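You operate a simulated robot arm through the tools that you are given. There is no shell and no other tool. Be economical: measure what you need, move in short steps, check, and stop when the job is done.

The job below is to be done with a simulated robot arm. You get a single attempt, and the scene is never put back.

## Task
Gauge the white test ring; pin the flue damper at the notch shown.
Fine: the ring stays on the gauge's bed, the jaw is drawn back.

It is judged by the outcome, as a careful person would: the job done as asked, and still so three seconds after it is handed in. It fails if anything else is knocked over, pushed out of place, dropped, spilled or broken.

## Robot
A 7-joint arm with a two-finger parallel gripper on a trunk, on a base that drives. Base frame: it is fixed to the floor where the robot stands at the start and does not move with it; the origin is under the middle of the robot, x ahead of it, y to its left, z up; the surface under the hand at the start is at about z = 88. Readings come in cm, rad, newtons and seconds.
With the tool pointing down near the work surface it reaches from about 38 to 88 cm from the robot's upright axis, wherever it stands. Its first joint turns from -0.297 to 2.199 rad. Places, roughly: bed of the test ring gauge [60, 10, 90]; flue damper [90, 10, 70]; hole over the damper [90, 20, 70]; notch screen [60, 0, 90]; ring gauge jaw [50, 10, 90]. Payload 1.57 kg.
The tool frame sits at the grasp point between the pads (the TCP): z along the fingers, y along the line on which they close. The tips reach 3 cm beyond it. The gripper opens to 8 cm. The fingers are 1.7 cm wide and 1.2 cm thick; the gripper's body (4 by 8.2 cm) begins 8 cm behind the TCP.
Orientation is that of the tool frame in the base frame, as [roll, pitch, yaw] about the fixed x, y, z axes, in that order (R = Rz(yaw) Ry(pitch) Rx(roll)). With the fingers straight down and closing along the base's y, the tool's x points along the base's -x, its y along +y and its z along -z.

## Interface
- The arm moves only by the tool arm_command. Its argument "motion" is a list of rows, each a list of 6 numbers: the shift along the tool's x, y, z in m, then the turn, a rotation vector about the tool's x, y, z in rad. In form: [[x, y, z, rx, ry, rz], ...]. A call has 1 to 10 rows; each row is the pose to reach, as a shift and turn from the pose commanded when the call began, along the tool's axes at that moment. "hand" is the opening, from 0 (shut) to 1 (fully open), set as the call begins (left out, the last holds). Rows are played at 5 a second. More than 5 cm and 0.15 rad between two rows, or a gripper value outside its range, and nothing of the call is played. Where a pose cannot be reached the arm comes as near as it can. A force on the tool above 40 N (or 10 N above the force at the start of the call, whichever is more), or a blocked arm, ends the call early, and 0.2 s more pass. Each finger travels about 4.5 cm/s and halts on what it meets, pressing with about 37 N; the grip force reading is that of the motor and also rises with nothing between the fingers. The clock runs only during rows and for 0.2 s after the last one: add rows that repeat a pose to give the fingers time. The reply holds the time, the measured pose of the TCP, the force on the tool along the base axes, the opening and the grip force, in the units named above and with some noise, with the torque about the TCP (base axes, N m) and any sound that the robot's microphone picked up, and new pictures: "show" is both (left out), scene, wrist or none.
- Cameras (640 x 400 px; columns grow to the right, rows downward): "scene" is now at [0.11, -18.03, 122.63]; the picture's right is [0.52, -0.85, 0.00], its down [-0.27, -0.16, -0.95] and it looks along [0.81, 0.49, -0.32] (base axes); focal length 249 px, centre (320, 200). "wrist" rides on the gripper at [7.2, -0.7, -12.2] in the tool frame; the picture's right is [0.09, 1.00, 0.00], its down [-0.84, 0.08, -0.54] and it looks along [-0.54, 0.05, 0.84] (tool axes); focal length 238 px, centre (320, 200). There is no depth. A picture from a camera that has moved, and an enlarged one, comes with that camera's place and axes in the base frame and with its lens.
- raise_lower(by): slides the trunk up (or, below 0, down) by that many cm; the arm and the scene camera ride with it, the base frame stays. It gives what a move gives, with no picture.
- steer(legs): drives the robot by 1 to 6 legs, each [ahead, left, turn to the left] in cm, cm and rad, along the robot's own axes; the way and the turn of a leg run together, so that a leg with both is an arc; at most 150 cm and 3.142 rad a leg. The arm and the cameras ride along, it lands a little off, and it stops where it bumps. It gives what a move gives, and a new picture of the scene camera.
- head_to(pan, tilt): turns the head with the scene camera to pan (to the left, within 1.902 rad either way) and tilt (down, from -0.506 to 1.204), counted from straight ahead of the robot. It gives what a move gives, and a new picture of the scene camera.
- close_up(camera, box): a new picture of the part [left, top, right, bottom] of that camera's present view, enlarged. It takes no simulated time.
- close_job(): hands the job in; it is judged then, once.

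Work in short steps. Places have to be worked out from the pictures, the camera data and where the tool is seen: move nearer, look again, correct. Check each grasp and each placing, and mend what went wrong. You have 120 turns and 260 pictures in all, those below and enlarged ones among them. Open the gripper and draw the arm clear of the work before you hand the job in, unless the task says otherwise; then end with one line.

The tools are called after "Request:" as a command line: name --pt "numbers of a row" for each row, then --argument value for the rest, lists and objects as JSON in quotes. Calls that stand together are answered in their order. arm_command: Moves the arm, as the interface text tells. Its arguments: {"type":"object","properties":{"motion":{"type":"array","items":{"type":"array","items":{"type":"number"}}},"hand":{"type":"number"},"show":{"type":"string","enum":["both","scene","wrist","none"]}},"required":["motion"]} The other tools are called the same way: raise_lower (by) slides the trunk up or down; steer (legs) drives the base; head_to (pan, tilt) turns the head that bears the scene camera; close_up (camera, box) takes an enlarged picture of a part of a camera's view; close_job () hands the job in.

At the start:

```text
t: 0.0
ee_pos: [57.05, 12.91, 111.48]
ee_rot: [-3.141, 0.0, 3.139]
wrist_force: [0.0, 0.1, 0.0]
torque: [0.04, -0.04, -0.02]
opening: 8.0
grasp_force: 0.1
trunk travel left (down, up): [-57.5, 21.5]
robot x, y, heading: [0.13, 0.02, -0.002]
head pan, tilt: [0.545, 0.323]
```

scene: 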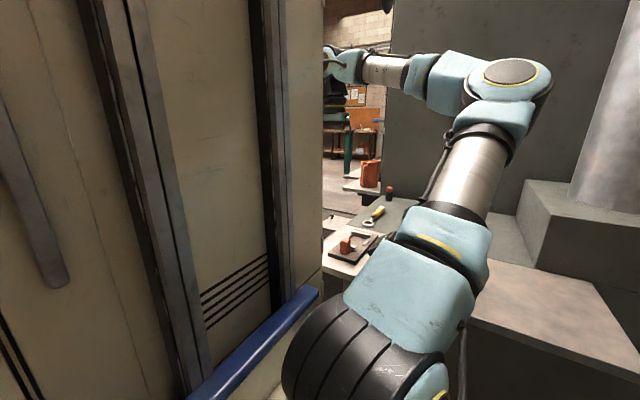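
wrist: 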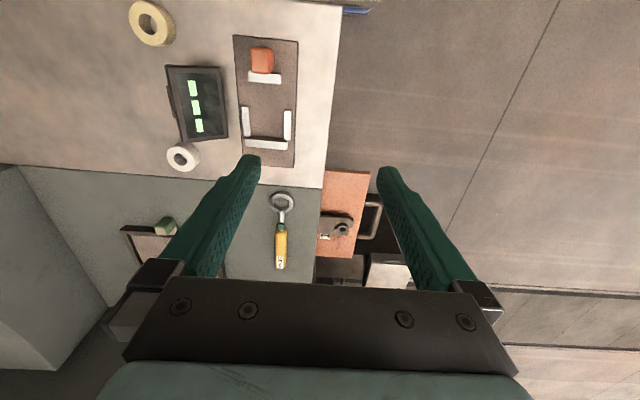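

The wrist view shows the gauge, screen, two rings and a yellow-handled tool; I'll enlarge to see the details.

Request:
close_up --camera "wrist" --box '[120, 0, 340, 190]'

Request:
close_up --camera "wrist" --box '[240, 150, 400, 290]'

Request:
close_up --camera "scene" --box '[310, 130, 450, 280]'

```text
2.11 times, centred on (230, 95) of wrist
camera zoom: at [49.7, 12.3, 123.62], right [-0.09, 1.0, 0.0], down [0.84, 0.08, 0.54], along [0.54, 0.05, -0.84], focal length 502 px, centre (510, 421)
```

zoom: 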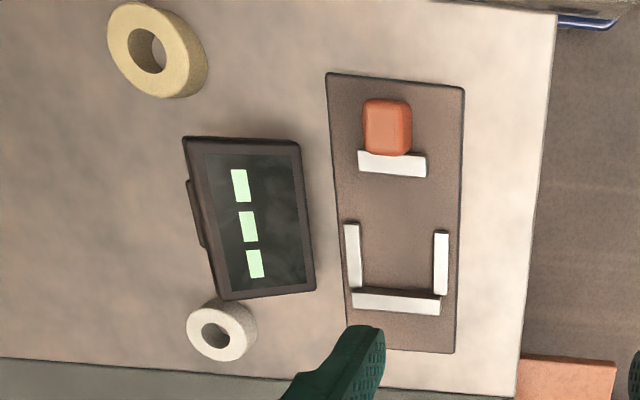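

```text
2.86 times, centred on (320, 220) of wrist
camera zoom: at [49.7, 12.3, 123.62], right [-0.09, 1.0, 0.0], down [0.84, 0.08, 0.54], along [0.54, 0.05, -0.84], focal length 681 px, centre (320, 143)
```

zoom: 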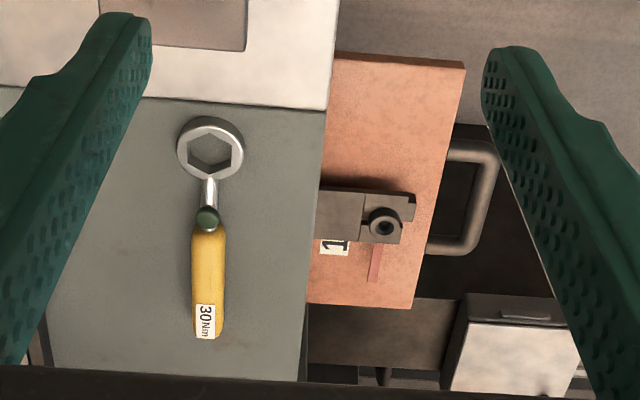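

```text
2.67 times, centred on (380, 205) of scene
camera zoom: at [0.11, -18.03, 122.63], right [0.52, -0.85, 0.0], down [-0.27, -0.16, -0.95], along [0.81, 0.49, -0.32], focal length 664 px, centre (160, 187)
```

zoom: 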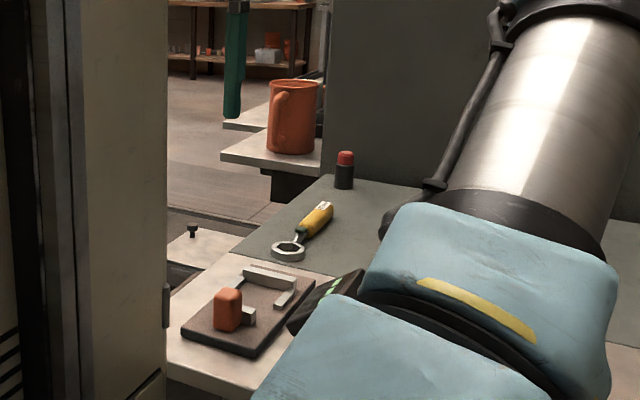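

I'll move the hand forward (higher over the table) to look at the damper and its hole.

Request:
arm_command --pt "-0.04 0 0 0 0 0" --pt "-0.08 0.01 0 0 0 0" --pt "-0.12 0.02 0 0 0 0" --pt "-0.16 0.03 0 0 0 0"

Request:
head_to --pan 0.35 --tilt 0.6

```text
t: 1.0
ee_pos: [72.97, 15.93, 111.6]
ee_rot: [3.14, 0.001, 3.14]
wrist_force: [-0.7, -0.2, 0.7]
torque: [0.01, 0.02, 0.01]
opening: 8.0
grasp_force: 0.0
trunk travel left (down, up): [-57.5, 21.5]
robot x, y, heading: [0.18, -0.02, 0.0]
head pan, tilt: [0.545, 0.323]
camera scene: at [0.08, -18.07, 122.63], right [0.52, -0.86, 0.0], down [-0.27, -0.16, -0.95], along [0.81, 0.49, -0.32], focal length 249 px, centre (320, 200)
camera wrist: at [65.66, 15.26, 123.75], right [-0.09, 1.0, 0.0], down [0.84, 0.08, 0.54], along [0.54, 0.05, -0.84], focal length 238 px, centre (320, 200)
```

scene: 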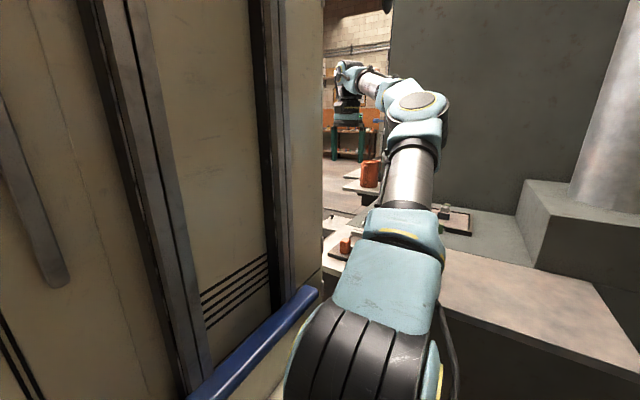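
wrist: 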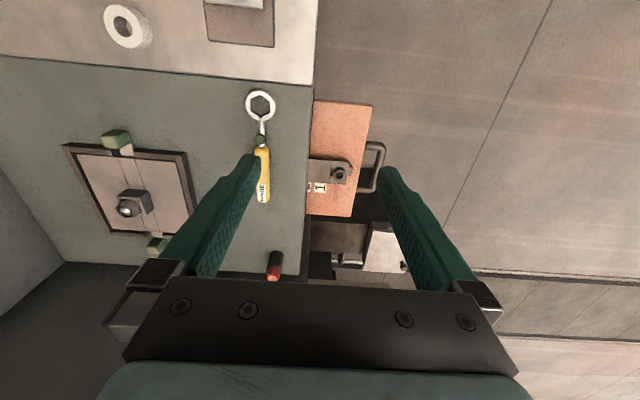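

```text
t: 1.8
ee_pos: [72.79, 15.96, 111.5]
ee_rot: [3.141, -0.001, 3.139]
wrist_force: [0.2, -0.6, -0.3]
torque: [0.0, -0.03, 0.0]
opening: 8.02
grasp_force: 0.0
trunk travel left (down, up): [-57.5, 21.5]
robot x, y, heading: [0.12, -0.0, -0.003]
head pan, tilt: [0.351, 0.6]
camera scene: at [0.44, -19.82, 120.1], right [0.34, -0.94, 0.0], down [-0.53, -0.19, -0.83], along [0.78, 0.28, -0.56], focal length 249 px, centre (320, 200)
```

scene: 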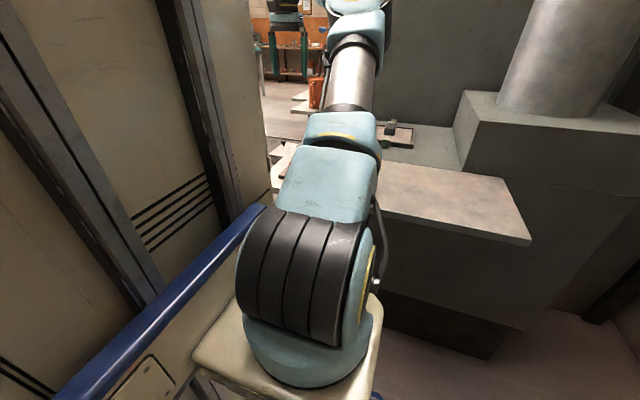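

Two candidates: the copper plate and the framed panel. I'll enlarge both and the red-tipped thing.

Request:
close_up --camera "wrist" --box '[230, 80, 430, 290]'

Request:
close_up --camera "wrist" --box '[40, 110, 240, 270]'

```text
1.90 times, centred on (330, 185) of wrist
camera zoom: at [65.64, 15.32, 123.72], right [-0.09, 1.0, 0.0], down [0.84, 0.08, 0.54], along [0.54, 0.05, -0.84], focal length 454 px, centre (301, 229)
```

zoom: 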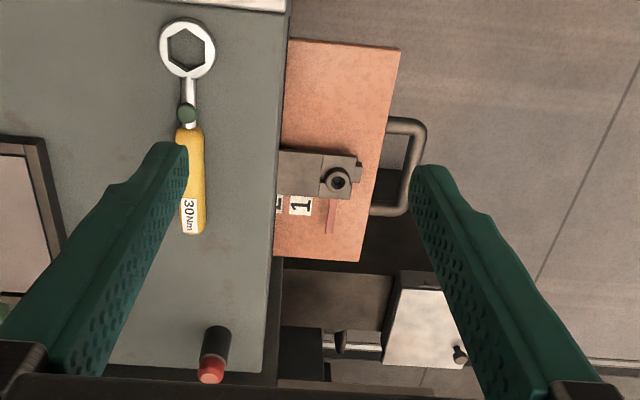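

```text
2.50 times, centred on (140, 190) of wrist
camera zoom: at [65.64, 15.32, 123.72], right [-0.09, 1.0, 0.0], down [0.84, 0.08, 0.54], along [0.54, 0.05, -0.84], focal length 596 px, centre (770, 225)
```

zoom: 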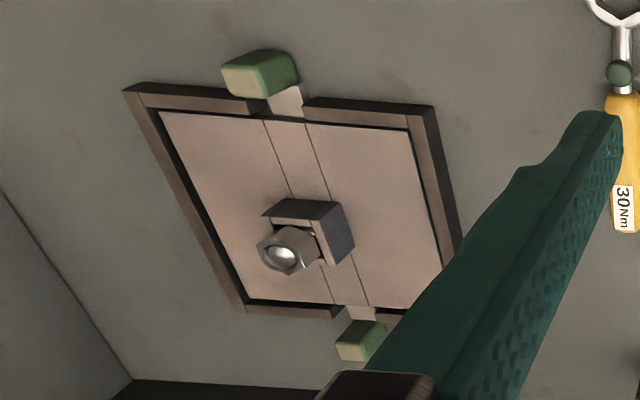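

The copper plate with numbered positions and a bushing is the sliding damper. First the ring: I move back over the white ring for a closer look.

Request:
arm_command --pt "0.02 -0.045 0 0 0 0" --pt "0.03 -0.09 0.0 0 0 0" --pt "0.04 -0.135 0.02 0 0 0" --pt "0.05 -0.18 0.05 0 0 0" --pt "0.06 -0.21 0.08 0 0 0" --pt "0.07 -0.235 0.1 0 0 0" --pt "0.07 -0.235 0.1 0 0 0"

```text
refused: row 3 steps farther than a row can; nothing moved
```

Smaller steps.

Request:
arm_command --pt "0.01 -0.04 0 0 0 0" --pt "0.02 -0.08 0.0 0 0 0" --pt "0.03 -0.12 0.02 0 0 0" --pt "0.04 -0.155 0.04 0 0 0" --pt "0.05 -0.19 0.06 0 0 0" --pt "0.06 -0.22 0.08 0 0 0" --pt "0.07 -0.235 0.1 0 0 0" --pt "0.07 -0.235 0.1 0 0 0"

```text
t: 3.6
ee_pos: [65.98, -7.47, 101.54]
ee_rot: [-3.142, 0.0, 3.141]
wrist_force: [0.2, 0.4, -0.1]
torque: [0.0, 0.02, 0.02]
opening: 8.0
grasp_force: 0.0
trunk travel left (down, up): [-57.5, 21.5]
robot x, y, heading: [-0.08, 0.09, -0.004]
head pan, tilt: [0.351, 0.6]
camera scene: at [0.43, -19.83, 120.09], right [0.34, -0.94, 0.0], down [-0.53, -0.19, -0.83], along [0.77, 0.28, -0.56], focal length 249 px, centre (320, 200)
camera wrist: at [58.73, -8.25, 113.67], right [-0.09, 1.0, 0.0], down [0.84, 0.08, 0.54], along [0.54, 0.05, -0.84], focal length 238 px, centre (320, 200)
```

scene: 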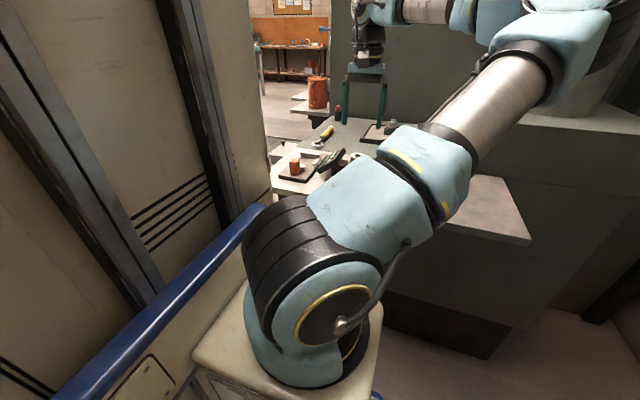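
wrist: 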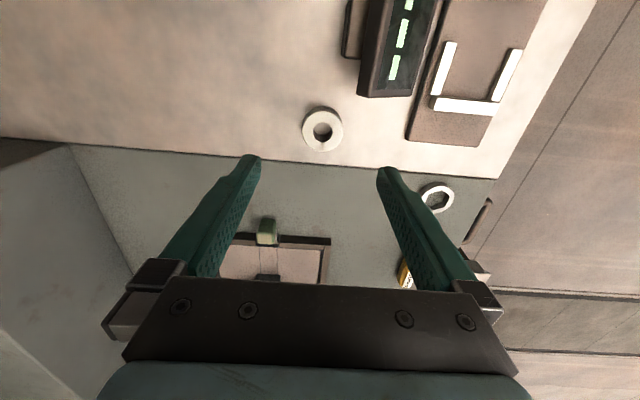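

Request:
close_up --camera "wrist" --box '[280, 0, 540, 170]'

```text
2.35 times, centred on (410, 85) of wrist
camera zoom: at [58.73, -8.25, 113.67], right [-0.09, 1.0, 0.0], down [0.84, 0.08, 0.54], along [0.54, 0.05, -0.84], focal length 561 px, centre (108, 471)
```

zoom: 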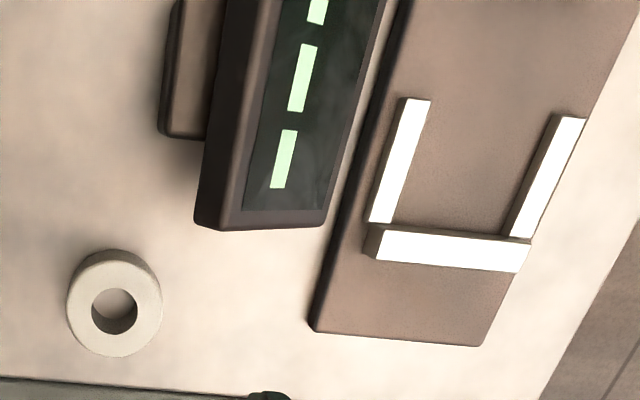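

The ring is about 4 cm across, ~2.5 cm tall, at about (65.6, -7.4). I descend with the fingers straddling it, staying high on its wall.

Request:
arm_command --pt "0.004 0.001 0.03 0 0 0" --pt "0.004 0.001 0.06 0 0 0" --pt "0.004 0.001 0.085 0 0 0" --pt "0.004 0.001 0.085 0 0 0"

Request:
head_to --pan 0.3 --tilt 0.4

```text
t: 4.6
ee_pos: [65.57, -7.51, 93.21]
ee_rot: [-3.141, 0.0, 3.14]
wrist_force: [1.2, 0.8, -0.1]
torque: [-0.03, 0.01, -0.02]
opening: 7.99
grasp_force: 0.0
trunk travel left (down, up): [-57.5, 21.5]
robot x, y, heading: [-0.22, -0.03, 0.0]
head pan, tilt: [0.351, 0.6]
camera scene: at [0.43, -19.83, 120.09], right [0.34, -0.94, 0.0], down [-0.53, -0.19, -0.83], along [0.77, 0.28, -0.56], focal length 249 px, centre (320, 200)
camera wrist: at [58.28, -8.19, 105.27], right [-0.09, 1.0, 0.0], down [0.84, 0.08, 0.54], along [0.54, 0.05, -0.84], focal length 238 px, centre (320, 200)
```

scene: 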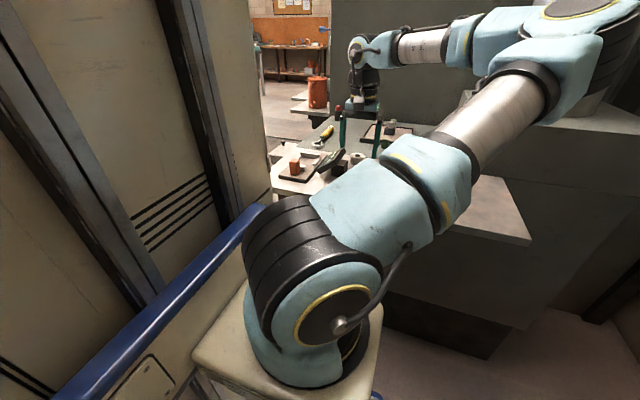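
wrist: 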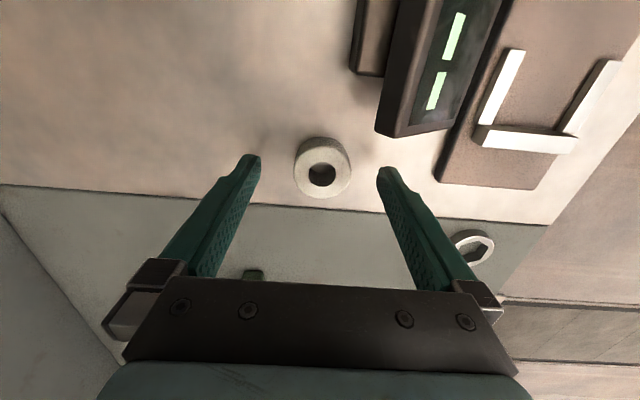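

```text
t: 5.3
ee_pos: [65.56, -7.57, 93.2]
ee_rot: [3.141, -0.001, 3.139]
wrist_force: [-0.1, 0.4, -0.4]
torque: [-0.03, -0.03, 0.0]
opening: 8.0
grasp_force: 0.0
trunk travel left (down, up): [-57.5, 21.5]
robot x, y, heading: [-0.34, -0.06, -0.001]
head pan, tilt: [0.3, 0.4]
camera scene: at [0.98, -20.13, 121.91], right [0.3, -0.96, 0.0], down [-0.37, -0.12, -0.92], along [0.88, 0.27, -0.39], focal length 249 px, centre (320, 200)
```

scene: 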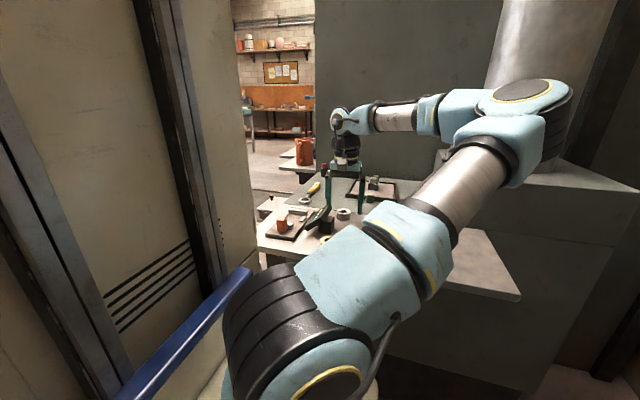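

Request:
close_up --camera "scene" --box '[250, 150, 410, 250]'

Request:
close_up --camera "wrist" --box '[230, 110, 430, 235]'

```text
4.00 times, centred on (330, 200) of scene
camera zoom: at [0.98, -20.13, 121.91], right [0.3, -0.96, 0.0], down [-0.37, -0.12, -0.92], along [0.88, 0.27, -0.39], focal length 996 px, centre (280, 200)
```

zoom: 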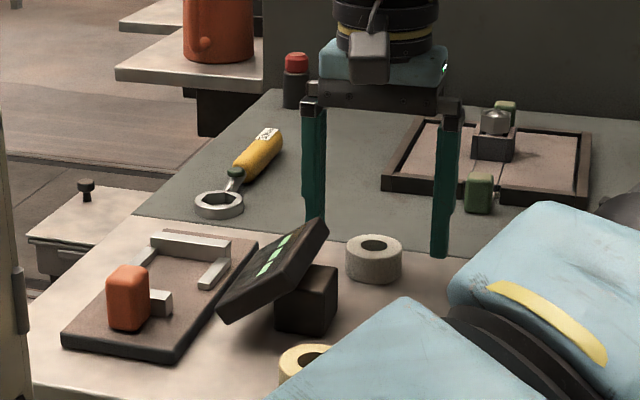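

```text
3.20 times, centred on (330, 172) of wrist
camera zoom: at [58.29, -8.19, 105.3], right [-0.09, 1.0, 0.0], down [0.84, 0.08, 0.54], along [0.54, 0.05, -0.84], focal length 763 px, centre (288, 288)
```

zoom: 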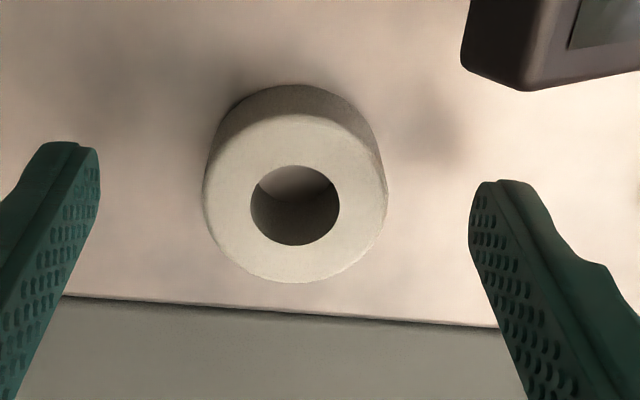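

Ring measured at (65.5, -7.4). Lower 0.8 cm, close with settle time.

Request:
arm_command --pt "0 0.002 0.008 0 0 0" --pt "0 0.002 0.008 0 0 0" --show "none"

Request:
arm_command --pt "0 0 0 0 0 0" --pt "0 0 0 0 0 0" --pt "0 0 0 0 0 0" --pt "0 0 0 0 0 0" --pt "0 0 0 0 0 0" --hand 0 --show "wrist"

```text
t: 5.9
ee_pos: [65.57, -7.16, 92.36]
ee_rot: [-3.142, -0.001, -3.141]
wrist_force: [-0.7, -0.4, -0.1]
torque: [-0.03, -0.01, -0.01]
opening: 7.99
grasp_force: 0.0
trunk travel left (down, up): [-57.5, 21.5]
robot x, y, heading: [0.07, -0.2, 0.001]
head pan, tilt: [0.3, 0.4]
```

```text
t: 7.1
ee_pos: [65.63, -7.22, 92.34]
ee_rot: [-3.141, 0.001, 3.138]
wrist_force: [0.1, -0.7, -0.4]
torque: [-0.01, -0.03, 0.0]
opening: 4.04
grasp_force: 36.8
trunk travel left (down, up): [-57.5, 21.5]
robot x, y, heading: [-0.02, -0.17, 0.001]
head pan, tilt: [0.3, 0.4]
camera wrist: at [58.31, -7.95, 104.44], right [-0.09, 1.0, 0.0], down [0.84, 0.08, 0.54], along [0.54, 0.05, -0.84], focal length 238 px, centre (320, 200)
```

wrist: 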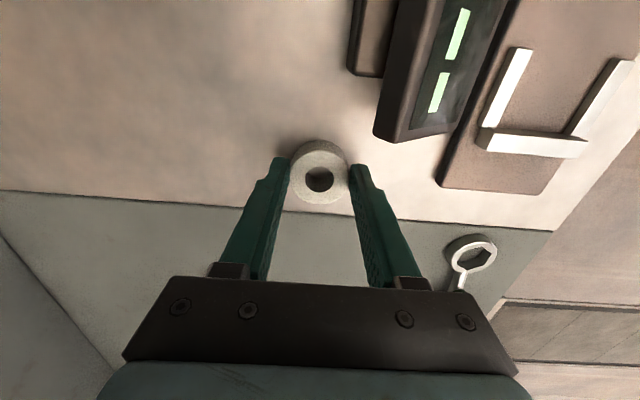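

Ring held at 4.04 cm. Lift, travel towards the bed, stop high for a look.

Request:
arm_command --pt "0 0 -0.04 0 0 0" --pt "0 0 -0.08 0 0 0" --pt "0 0 -0.1 0 0 0" --pt "0.02 0.04 -0.1 0 0 0" --pt "0.04 0.08 -0.1 0 0 0" --pt "0.05 0.11 -0.1 0 0 0" --pt "0.06 0.128 -0.1 0 0 0" --pt "0.06 0.128 -0.1 0 0 0" --hand 0

Request:
close_up --camera "wrist" --box '[220, 0, 420, 190]'

Request:
close_up --camera "scene" --box '[250, 130, 410, 250]'

```text
t: 8.9
ee_pos: [59.56, 5.51, 102.29]
ee_rot: [-3.141, 0.0, 3.141]
wrist_force: [0.1, 0.6, -0.4]
torque: [0.02, -0.01, -0.01]
opening: 4.0
grasp_force: 36.7
trunk travel left (down, up): [-57.5, 21.5]
robot x, y, heading: [0.25, -0.06, -0.0]
head pan, tilt: [0.3, 0.4]
camera scene: at [0.99, -20.13, 121.91], right [0.3, -0.96, 0.0], down [-0.37, -0.12, -0.92], along [0.88, 0.27, -0.39], focal length 249 px, centre (320, 200)
camera wrist: at [52.27, 4.86, 114.34], right [-0.09, 1.0, 0.0], down [0.84, 0.08, 0.54], along [0.54, 0.05, -0.84], focal length 238 px, centre (320, 200)
```

scene: 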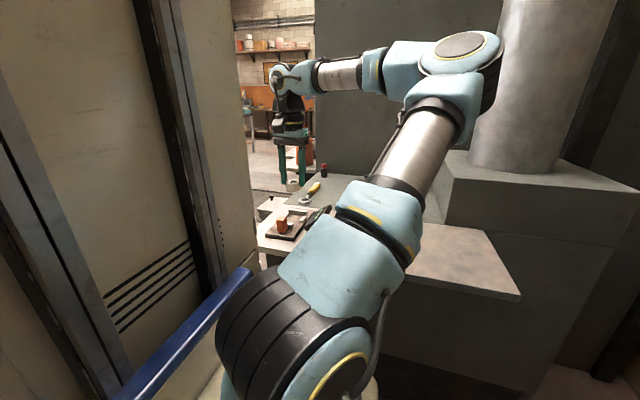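
wrist: 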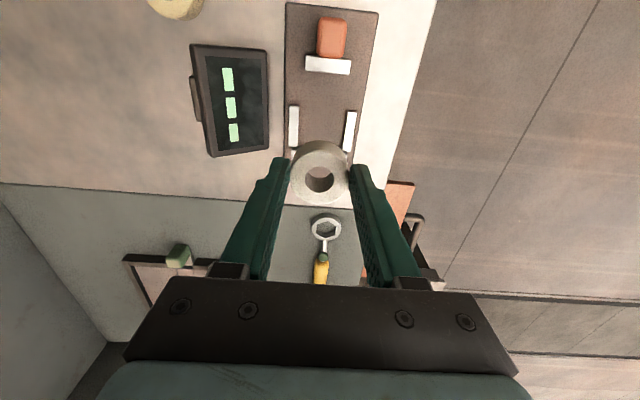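

```text
2.11 times, centred on (320, 95) of wrist
camera zoom: at [52.27, 4.86, 114.34], right [-0.09, 1.0, 0.0], down [0.84, 0.08, 0.54], along [0.54, 0.05, -0.84], focal length 502 px, centre (320, 421)
```

zoom: 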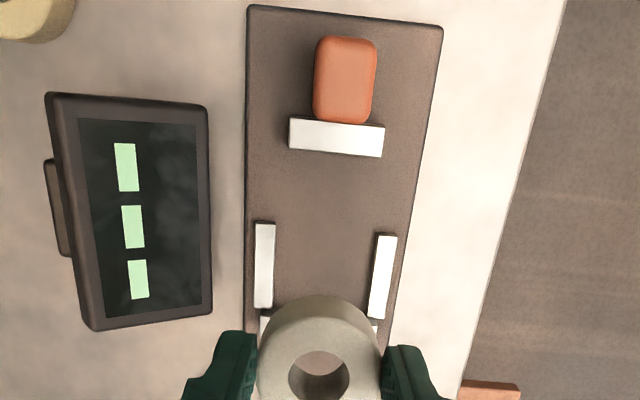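

```text
3.33 times, centred on (330, 190) of scene
camera zoom: at [0.99, -20.13, 121.91], right [0.3, -0.96, 0.0], down [-0.37, -0.12, -0.92], along [0.88, 0.27, -0.39], focal length 830 px, centre (287, 233)
```

zoom: 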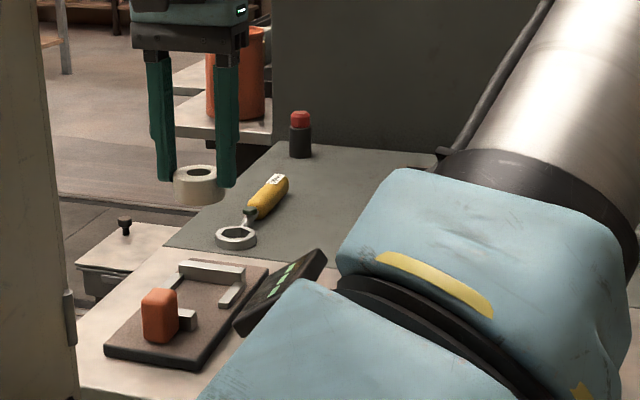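

Bed centre y≈5.65, far bar inner face x≈61.3, jaw face x≈54.3. I lower the ring to just above the bed at x≈58.7.

Request:
arm_command --pt "0.008 0.0015 0.03 0 0 0" --pt "0.008 0.0015 0.06 0 0 0" --pt "0.008 0.0015 0.078 0 0 0" --pt "0.008 0.0015 0.078 0 0 0" --hand 0 --show "wrist"

Request:
close_up --camera "scene" --box '[250, 150, 350, 250]'

Request:
close_up --camera "wrist" --box '[250, 80, 400, 220]'

```text
t: 9.9
ee_pos: [58.8, 5.95, 94.4]
ee_rot: [3.141, 0.002, 3.141]
wrist_force: [-0.4, 0.5, 0.0]
torque: [-0.04, 0.01, -0.01]
opening: 4.01
grasp_force: 37.5
trunk travel left (down, up): [-57.5, 21.5]
robot x, y, heading: [-0.2, -0.2, -0.001]
head pan, tilt: [0.3, 0.4]
camera wrist: at [51.59, 5.16, 106.48], right [-0.09, 1.0, 0.0], down [0.84, 0.08, 0.54], along [0.54, 0.05, -0.84], focal length 238 px, centre (320, 200)
```

wrist: 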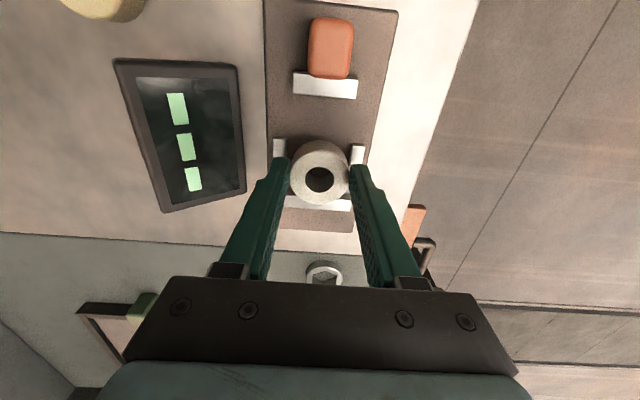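

```text
4.00 times, centred on (300, 200) of scene
camera zoom: at [0.98, -20.13, 121.91], right [0.3, -0.96, 0.0], down [-0.37, -0.12, -0.92], along [0.88, 0.27, -0.39], focal length 996 px, centre (400, 200)
```

zoom: 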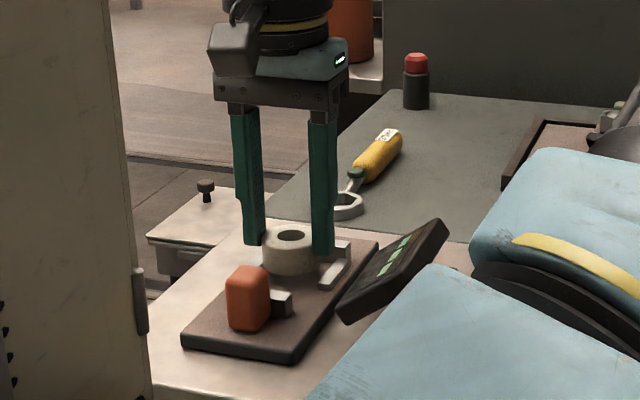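

```text
2.86 times, centred on (325, 150) of wrist
camera zoom: at [51.59, 5.16, 106.48], right [-0.09, 1.0, 0.0], down [0.84, 0.08, 0.54], along [0.54, 0.05, -0.84], focal length 681 px, centre (306, 343)
```

zoom: 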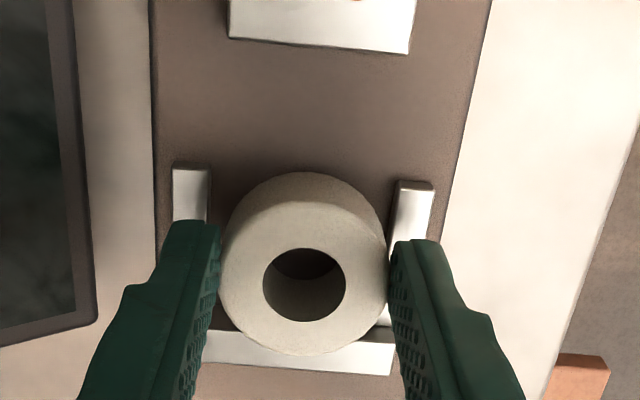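

Ring centre ≈(58.95, 5.8), between the arms (mid 5.6). Small y correction and lower in small steps watching force.

Request:
arm_command --pt "0 -0.0015 0.003 0 0 0" --pt "0 -0.0015 0.006 0 0 0" --pt "0 -0.0015 0.006 0 0 0" --hand 0 --show "none"

```text
t: 10.7
ee_pos: [58.82, 5.52, 93.75]
ee_rot: [3.14, 0.0, 3.14]
wrist_force: [-0.2, -0.2, -1.1]
torque: [0.0, 0.01, 0.01]
opening: 4.01
grasp_force: 36.9
trunk travel left (down, up): [-57.5, 21.5]
robot x, y, heading: [0.18, -0.05, 0.001]
head pan, tilt: [0.3, 0.4]
```

Request:
arm_command --pt "0 0 0.002 0 0 0" --pt "0 0 0.002 0 0 0" --hand 0 --show "none"

Request:
close_up --camera "scene" --box '[265, 180, 345, 240]'

```text
t: 11.3
ee_pos: [58.77, 5.63, 93.53]
ee_rot: [-3.141, 0.001, 3.139]
wrist_force: [0.0, 0.2, 0.1]
torque: [0.01, -0.01, 0.03]
opening: 4.02
grasp_force: 36.7
trunk travel left (down, up): [-57.5, 21.5]
robot x, y, heading: [-0.0, -0.17, -0.004]
head pan, tilt: [0.3, 0.4]
```

```text
6.67 times, centred on (305, 210) of scene
camera zoom: at [0.98, -20.13, 121.91], right [0.3, -0.96, 0.0], down [-0.37, -0.12, -0.92], along [0.88, 0.27, -0.39], focal length 1660 px, centre (420, 133)
```

zoom: 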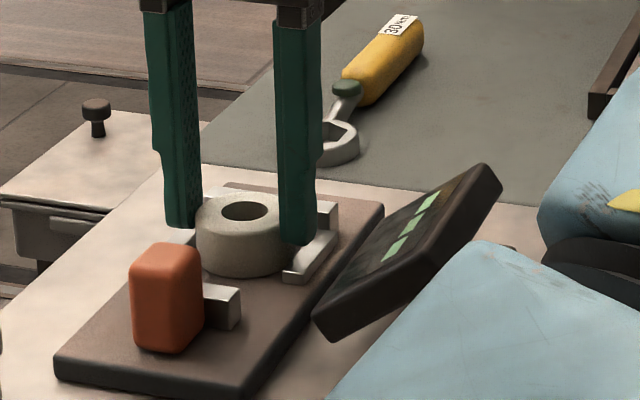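

Ring is close to the bed, no contact yet; another 2 mm.

Request:
arm_command --pt "0 0 0.002 0 0 0" --pt "0 0 0.002 0 0 0" --hand 0 --show "none"

```text
t: 11.9
ee_pos: [58.82, 5.6, 93.48]
ee_rot: [3.14, 0.001, 3.139]
wrist_force: [2.4, -2.0, 15.5]
torque: [-0.2, -0.1, 0.03]
opening: 4.01
grasp_force: 37.1
trunk travel left (down, up): [-57.5, 21.5]
robot x, y, heading: [-0.15, -0.36, 0.001]
head pan, tilt: [0.3, 0.4]
```

Contact (15 N up). Ease off 1 mm and open a little.

Request:
arm_command --pt "0 0 -0.001 0 0 0" --pt "0 0 -0.001 0 0 0" --pt "0 0 -0.001 0 0 0" --hand 0.6

Request:
close_up --camera "scene" --box '[265, 180, 345, 240]'

Request:
close_up --camera "wrist" --box '[250, 80, 400, 220]'

```text
t: 12.7
ee_pos: [58.89, 5.53, 93.65]
ee_rot: [-3.141, 0.0, 3.138]
wrist_force: [0.4, 0.1, 0.4]
torque: [0.03, 0.0, 0.01]
opening: 4.82
grasp_force: 0.0
trunk travel left (down, up): [-57.5, 21.5]
robot x, y, heading: [-0.04, -0.01, -0.002]
head pan, tilt: [0.3, 0.4]
camera scene: at [0.98, -20.13, 121.91], right [0.3, -0.96, 0.0], down [-0.37, -0.12, -0.92], along [0.88, 0.27, -0.39], focal length 249 px, centre (320, 200)
camera wrist: at [51.53, 4.92, 105.61], right [-0.09, 1.0, 0.0], down [0.84, 0.08, 0.54], along [0.54, 0.05, -0.84], focal length 238 px, centre (320, 200)
```

scene: 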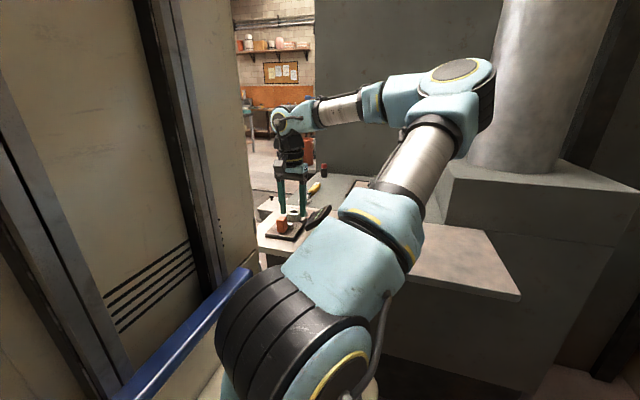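
wrist: 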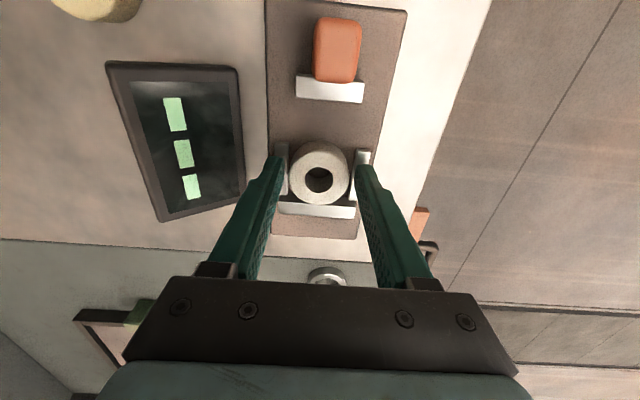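

```text
6.67 times, centred on (305, 210) of scene
camera zoom: at [0.98, -20.13, 121.91], right [0.3, -0.96, 0.0], down [-0.37, -0.12, -0.92], along [0.88, 0.27, -0.39], focal length 1660 px, centre (420, 133)
```

zoom: 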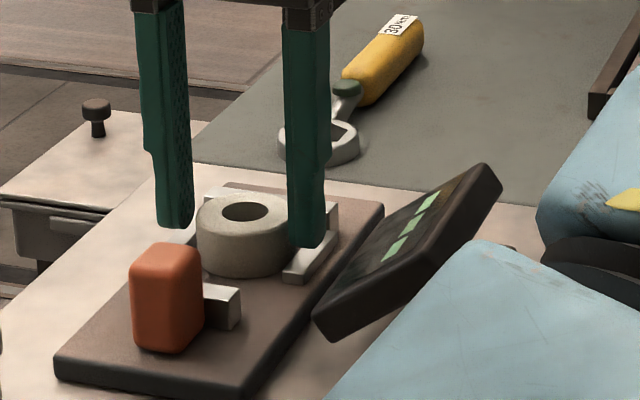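

```text
2.86 times, centred on (325, 150) of wrist
camera zoom: at [51.53, 4.92, 105.61], right [-0.09, 1.0, 0.0], down [0.84, 0.08, 0.54], along [0.54, 0.05, -0.84], focal length 681 px, centre (306, 343)
```

zoom: 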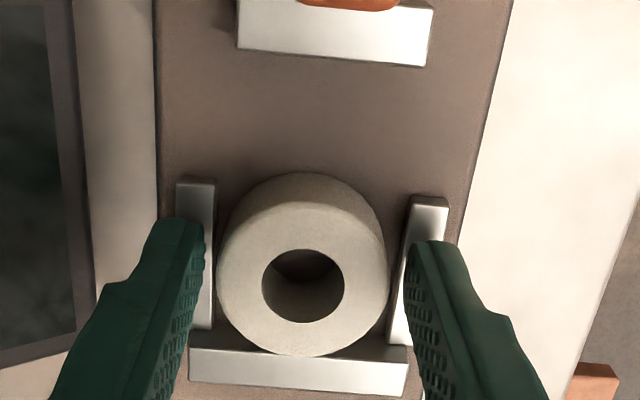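

Ring sits free on the bed. Rise, move over the jaw's orange knob at about (51.5, 5.7).

Request:
arm_command --pt "0 0 -0.04 0 0 0" --pt "0 0 -0.08 0 0 0" --pt "0.03 0.001 -0.09 0 0 0" --pt "0.06 0.001 -0.09 0 0 0" --pt "0.073 0.001 -0.09 0 0 0" --pt "0.073 0.001 -0.08 0 0 0" --pt "0.073 0.001 -0.06 0 0 0" --pt "0.073 0.001 -0.06 0 0 0" --hand 0.6

Request:
close_up --camera "wrist" --box '[220, 80, 420, 240]'

Request:
close_up --camera "scene" --box '[250, 160, 350, 250]'

```text
t: 14.5
ee_pos: [51.59, 5.63, 99.45]
ee_rot: [3.141, 0.0, 3.141]
wrist_force: [-0.3, 0.5, -0.1]
torque: [0.01, -0.02, -0.03]
opening: 4.81
grasp_force: 0.0
trunk travel left (down, up): [-57.5, 21.5]
robot x, y, heading: [-0.09, -0.43, 0.003]
head pan, tilt: [0.3, 0.4]
camera scene: at [0.98, -20.13, 121.91], right [0.3, -0.96, 0.0], down [-0.37, -0.12, -0.92], along [0.88, 0.27, -0.39], focal length 249 px, centre (320, 200)
camera wrist: at [44.23, 5.01, 111.56], right [-0.09, 1.0, 0.0], down [0.84, 0.08, 0.54], along [0.54, 0.05, -0.84], focal length 238 px, centre (320, 200)
```

scene: 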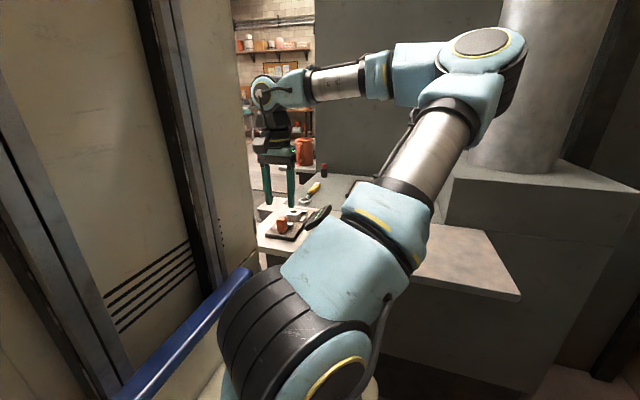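
wrist: 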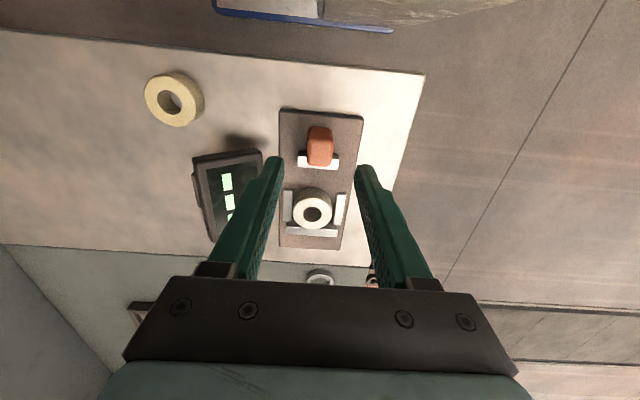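

```text
2.50 times, centred on (320, 160) of wrist
camera zoom: at [44.23, 5.01, 111.56], right [-0.09, 1.0, 0.0], down [0.84, 0.08, 0.54], along [0.54, 0.05, -0.84], focal length 596 px, centre (320, 300)
```

zoom: 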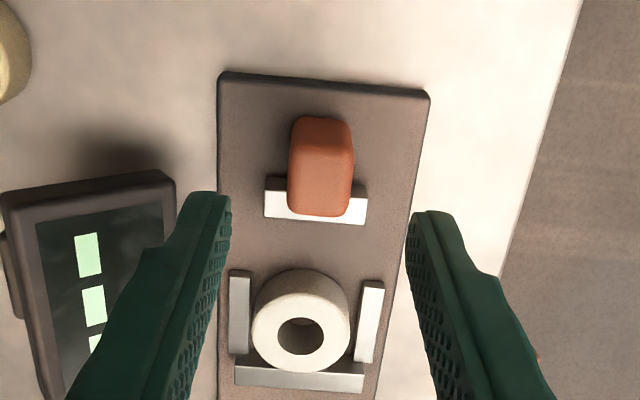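

```text
4.44 times, centred on (300, 205) of scene
camera zoom: at [0.98, -20.13, 121.91], right [0.3, -0.96, 0.0], down [-0.37, -0.12, -0.92], along [0.88, 0.27, -0.39], focal length 1106 px, centre (409, 178)
```

zoom: 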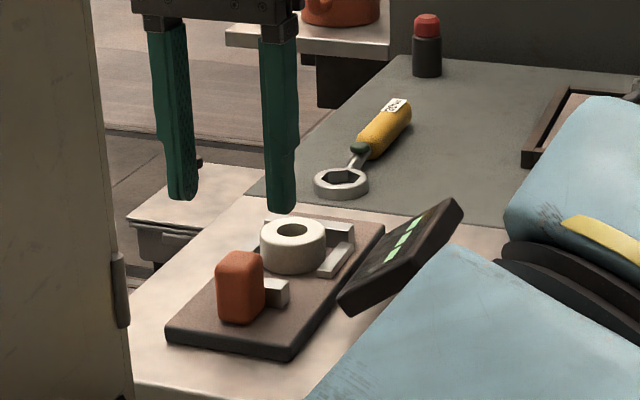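

Knob centred under the hand at ≈(51.6, 5.7). Descend to TCP z≈93.1 and grip it.

Request:
arm_command --pt "0 0.001 0.03 0 0 0" --pt "0 0.001 0.05 0 0 0" --pt "0 0.001 0.063 0 0 0" --pt "0 0.001 0.063 0 0 0" --hand 0.6 --show "none"

Request:
arm_command --pt "0 0 0 0 0 0" --pt "0 0 0 0 0 0" --pt "0 0 0 0 0 0" --pt "0 0 0 0 0 0" --hand 0 --show "wrist"

Request:
close_up --camera "scene" --box '[250, 160, 350, 250]'

```text
t: 15.5
ee_pos: [51.62, 5.89, 93.1]
ee_rot: [3.14, -0.002, 3.139]
wrist_force: [-0.2, -0.6, -0.3]
torque: [0.03, -0.02, 0.01]
opening: 4.78
grasp_force: 0.1
trunk travel left (down, up): [-57.5, 21.5]
robot x, y, heading: [-0.19, -0.12, 0.002]
head pan, tilt: [0.3, 0.4]
```

```text
t: 16.5
ee_pos: [51.59, 5.77, 93.03]
ee_rot: [-3.141, 0.001, 3.14]
wrist_force: [0.1, -6.8, 0.3]
torque: [-0.13, 0.03, 0.02]
opening: 2.16
grasp_force: 35.0
trunk travel left (down, up): [-57.5, 21.5]
robot x, y, heading: [0.12, 0.03, 0.001]
head pan, tilt: [0.3, 0.4]
camera wrist: at [44.27, 5.04, 105.18], right [-0.09, 1.0, 0.0], down [0.84, 0.08, 0.54], along [0.54, 0.05, -0.84], focal length 238 px, centre (320, 200)
```

wrist: 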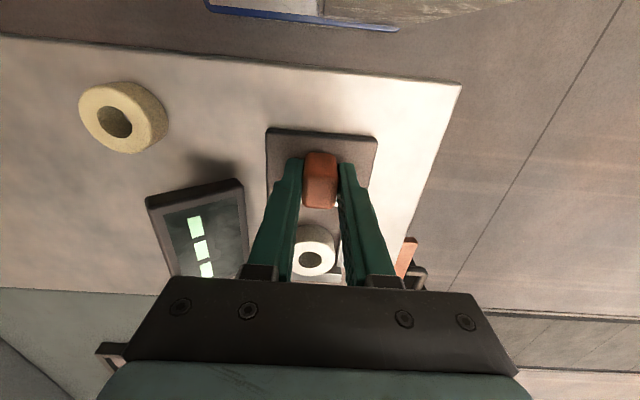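

```text
4.44 times, centred on (300, 205) of scene
camera zoom: at [0.98, -20.16, 121.91], right [0.3, -0.96, 0.0], down [-0.37, -0.11, -0.92], along [0.88, 0.27, -0.39], focal length 1106 px, centre (409, 178)
```

zoom: 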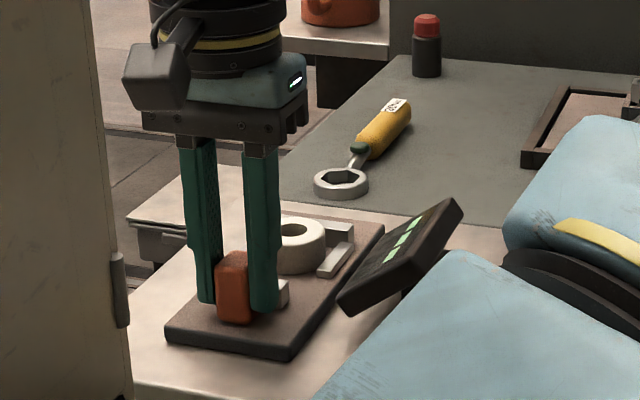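

Knob gripped. Push the jaw forward 2.4 cm, then finer steps with force checks.

Request:
arm_command --pt "-0.008 0 0 0 0 0" --pt "-0.016 0 0 0 0 0" --pt "-0.024 0 0 0 0 0" --pt "-0.024 0 0 0 0 0" --hand 0 --show "wrist"

Request:
close_up --camera "scene" --box '[250, 160, 350, 250]'

```text
t: 17.5
ee_pos: [53.94, 5.8, 93.07]
ee_rot: [-3.14, -0.001, 3.139]
wrist_force: [-0.7, -6.1, -19.5]
torque: [-0.07, -0.18, 0.06]
opening: 2.17
grasp_force: 35.1
trunk travel left (down, up): [-57.5, 21.5]
robot x, y, heading: [0.26, 0.1, 0.002]
head pan, tilt: [0.3, 0.4]
camera wrist: at [46.67, 5.05, 105.2], right [-0.09, 1.0, 0.0], down [0.84, 0.08, 0.54], along [0.54, 0.05, -0.84], focal length 238 px, centre (320, 200)
```

wrist: 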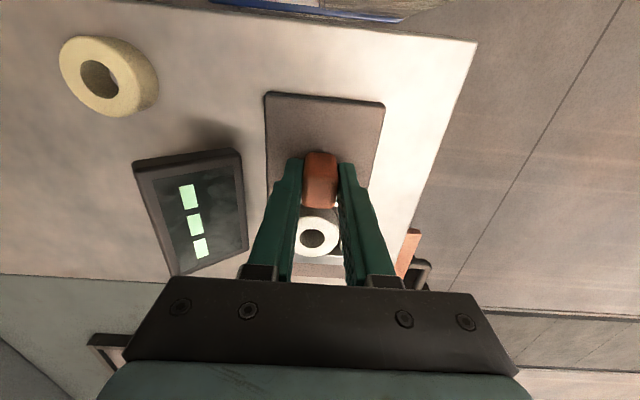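

```text
4.44 times, centred on (300, 205) of scene
camera zoom: at [1.03, -20.15, 121.9], right [0.3, -0.96, 0.0], down [-0.37, -0.11, -0.92], along [0.88, 0.27, -0.39], focal length 1106 px, centre (409, 178)
```

zoom: 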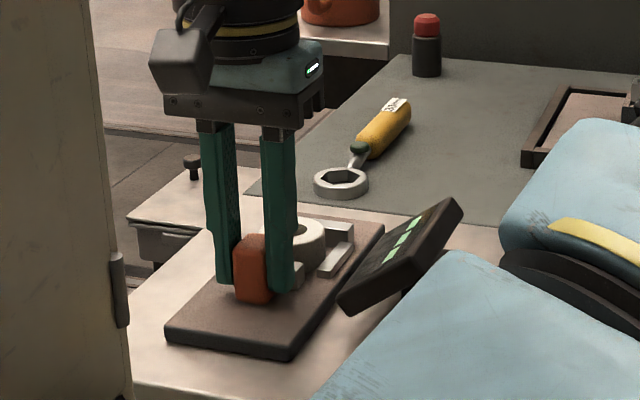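

Jaw slides freely. Continue in 3 mm steps.

Request:
arm_command --pt "-0.003 0 0 0 0 0" --pt "-0.006 0 0 0 0 0" --pt "-0.006 0 0 0 0 0" --hand 0 --show "wrist"

```text
t: 18.3
ee_pos: [54.5, 5.72, 93.04]
ee_rot: [-3.141, -0.001, 3.14]
wrist_force: [0.7, -6.5, -29.2]
torque: [0.0, 0.12, -0.01]
opening: 2.15
grasp_force: 35.2
trunk travel left (down, up): [-57.5, 21.5]
robot x, y, heading: [-0.3, -0.04, -0.001]
head pan, tilt: [0.3, 0.4]
camera wrist: at [47.26, 5.03, 105.21], right [-0.09, 1.0, 0.0], down [0.84, 0.08, 0.54], along [0.54, 0.05, -0.84], focal length 238 px, centre (320, 200)
```

wrist: 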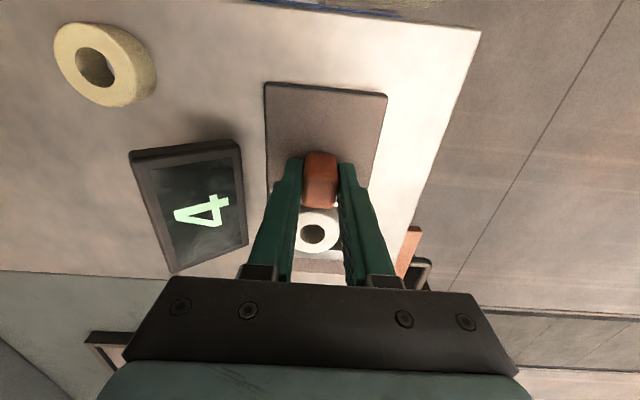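

The screen shows "4". I press a little further to make sure the jaw is seated on the ring and the reading is stable, easing the vertical load.

Request:
arm_command --pt "-0.002 0 0.001 0 0 0" --pt "-0.004 0 0.001 0 0 0" --pt "-0.004 0 0.001 0 0 0" --hand 0 --show "wrist"

Request:
close_up --camera "wrist" --box '[120, 120, 380, 290]'

Request:
close_up --camera "scene" --box '[265, 180, 345, 240]'

```text
t: 19.1
ee_pos: [54.85, 5.71, 93.2]
ee_rot: [-3.14, -0.002, 3.14]
wrist_force: [-9.8, -10.6, -19.9]
torque: [-0.13, 0.18, 0.05]
opening: 2.16
grasp_force: 34.7
trunk travel left (down, up): [-57.5, 21.5]
robot x, y, heading: [-0.41, 0.05, -0.002]
head pan, tilt: [0.3, 0.4]
camera wrist: at [47.54, 5.03, 105.22], right [-0.09, 1.0, 0.0], down [0.84, 0.08, 0.54], along [0.54, 0.05, -0.84], focal length 238 px, centre (320, 200)
```

wrist: 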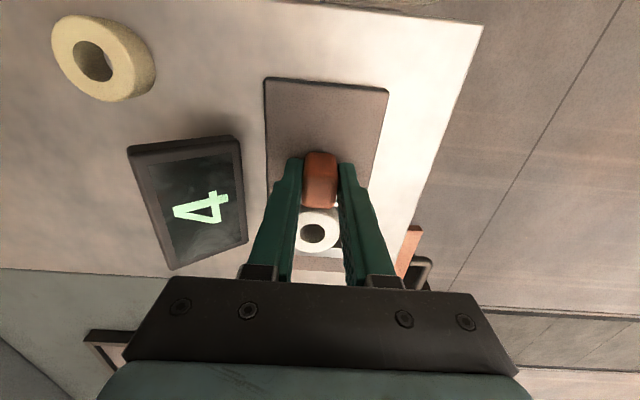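

```text
2.35 times, centred on (250, 205) of wrist
camera zoom: at [47.54, 5.03, 105.22], right [-0.09, 1.0, 0.0], down [0.84, 0.08, 0.54], along [0.54, 0.05, -0.84], focal length 561 px, centre (485, 188)
```

zoom: 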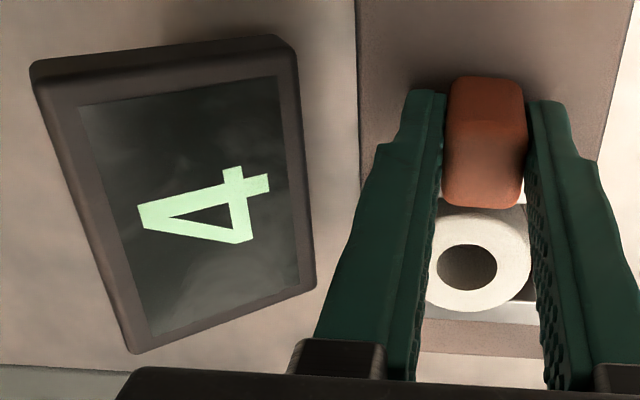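

```text
6.67 times, centred on (305, 210) of scene
camera zoom: at [0.98, -20.17, 121.91], right [0.3, -0.96, 0.0], down [-0.37, -0.11, -0.92], along [0.88, 0.27, -0.39], focal length 1660 px, centre (420, 133)
```

zoom: 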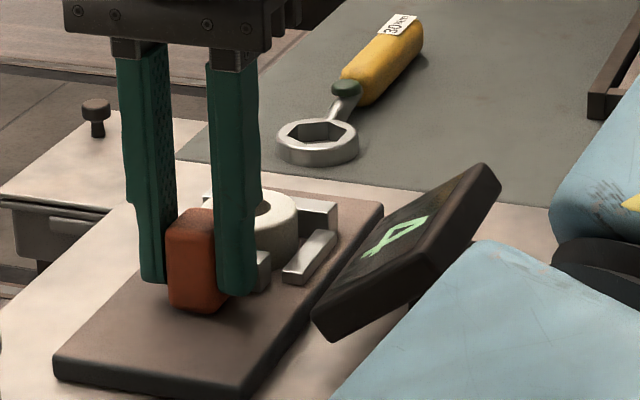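

Seated (10 N contact), reading 4. Draw the jaw back to its start.

Request:
arm_command --pt "0.008 0 0 0 0 0" --pt "0.016 0 0 0 0 0" --pt "0.024 0 0 0 0 0" --pt "0.032 0 0 0 0 0" --pt "0.034 0 0 0 0 0" --pt "0.034 0 0 0 0 0" --hand 0 --show "wrist"

```text
t: 20.5
ee_pos: [51.5, 5.64, 93.19]
ee_rot: [-3.139, 0.0, 3.141]
wrist_force: [5.3, -20.4, -2.9]
torque: [-0.37, -0.33, 0.12]
opening: 2.12
grasp_force: 34.4
trunk travel left (down, up): [-57.5, 21.5]
robot x, y, heading: [0.19, -0.1, 0.001]
head pan, tilt: [0.3, 0.4]
camera wrist: at [44.23, 5.04, 105.22], right [-0.09, 1.0, 0.0], down [0.84, 0.08, 0.54], along [0.54, 0.05, -0.84], focal length 238 px, centre (320, 200)
```

wrist: 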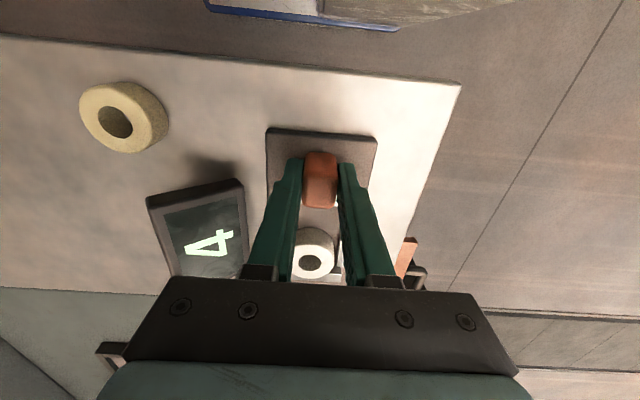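

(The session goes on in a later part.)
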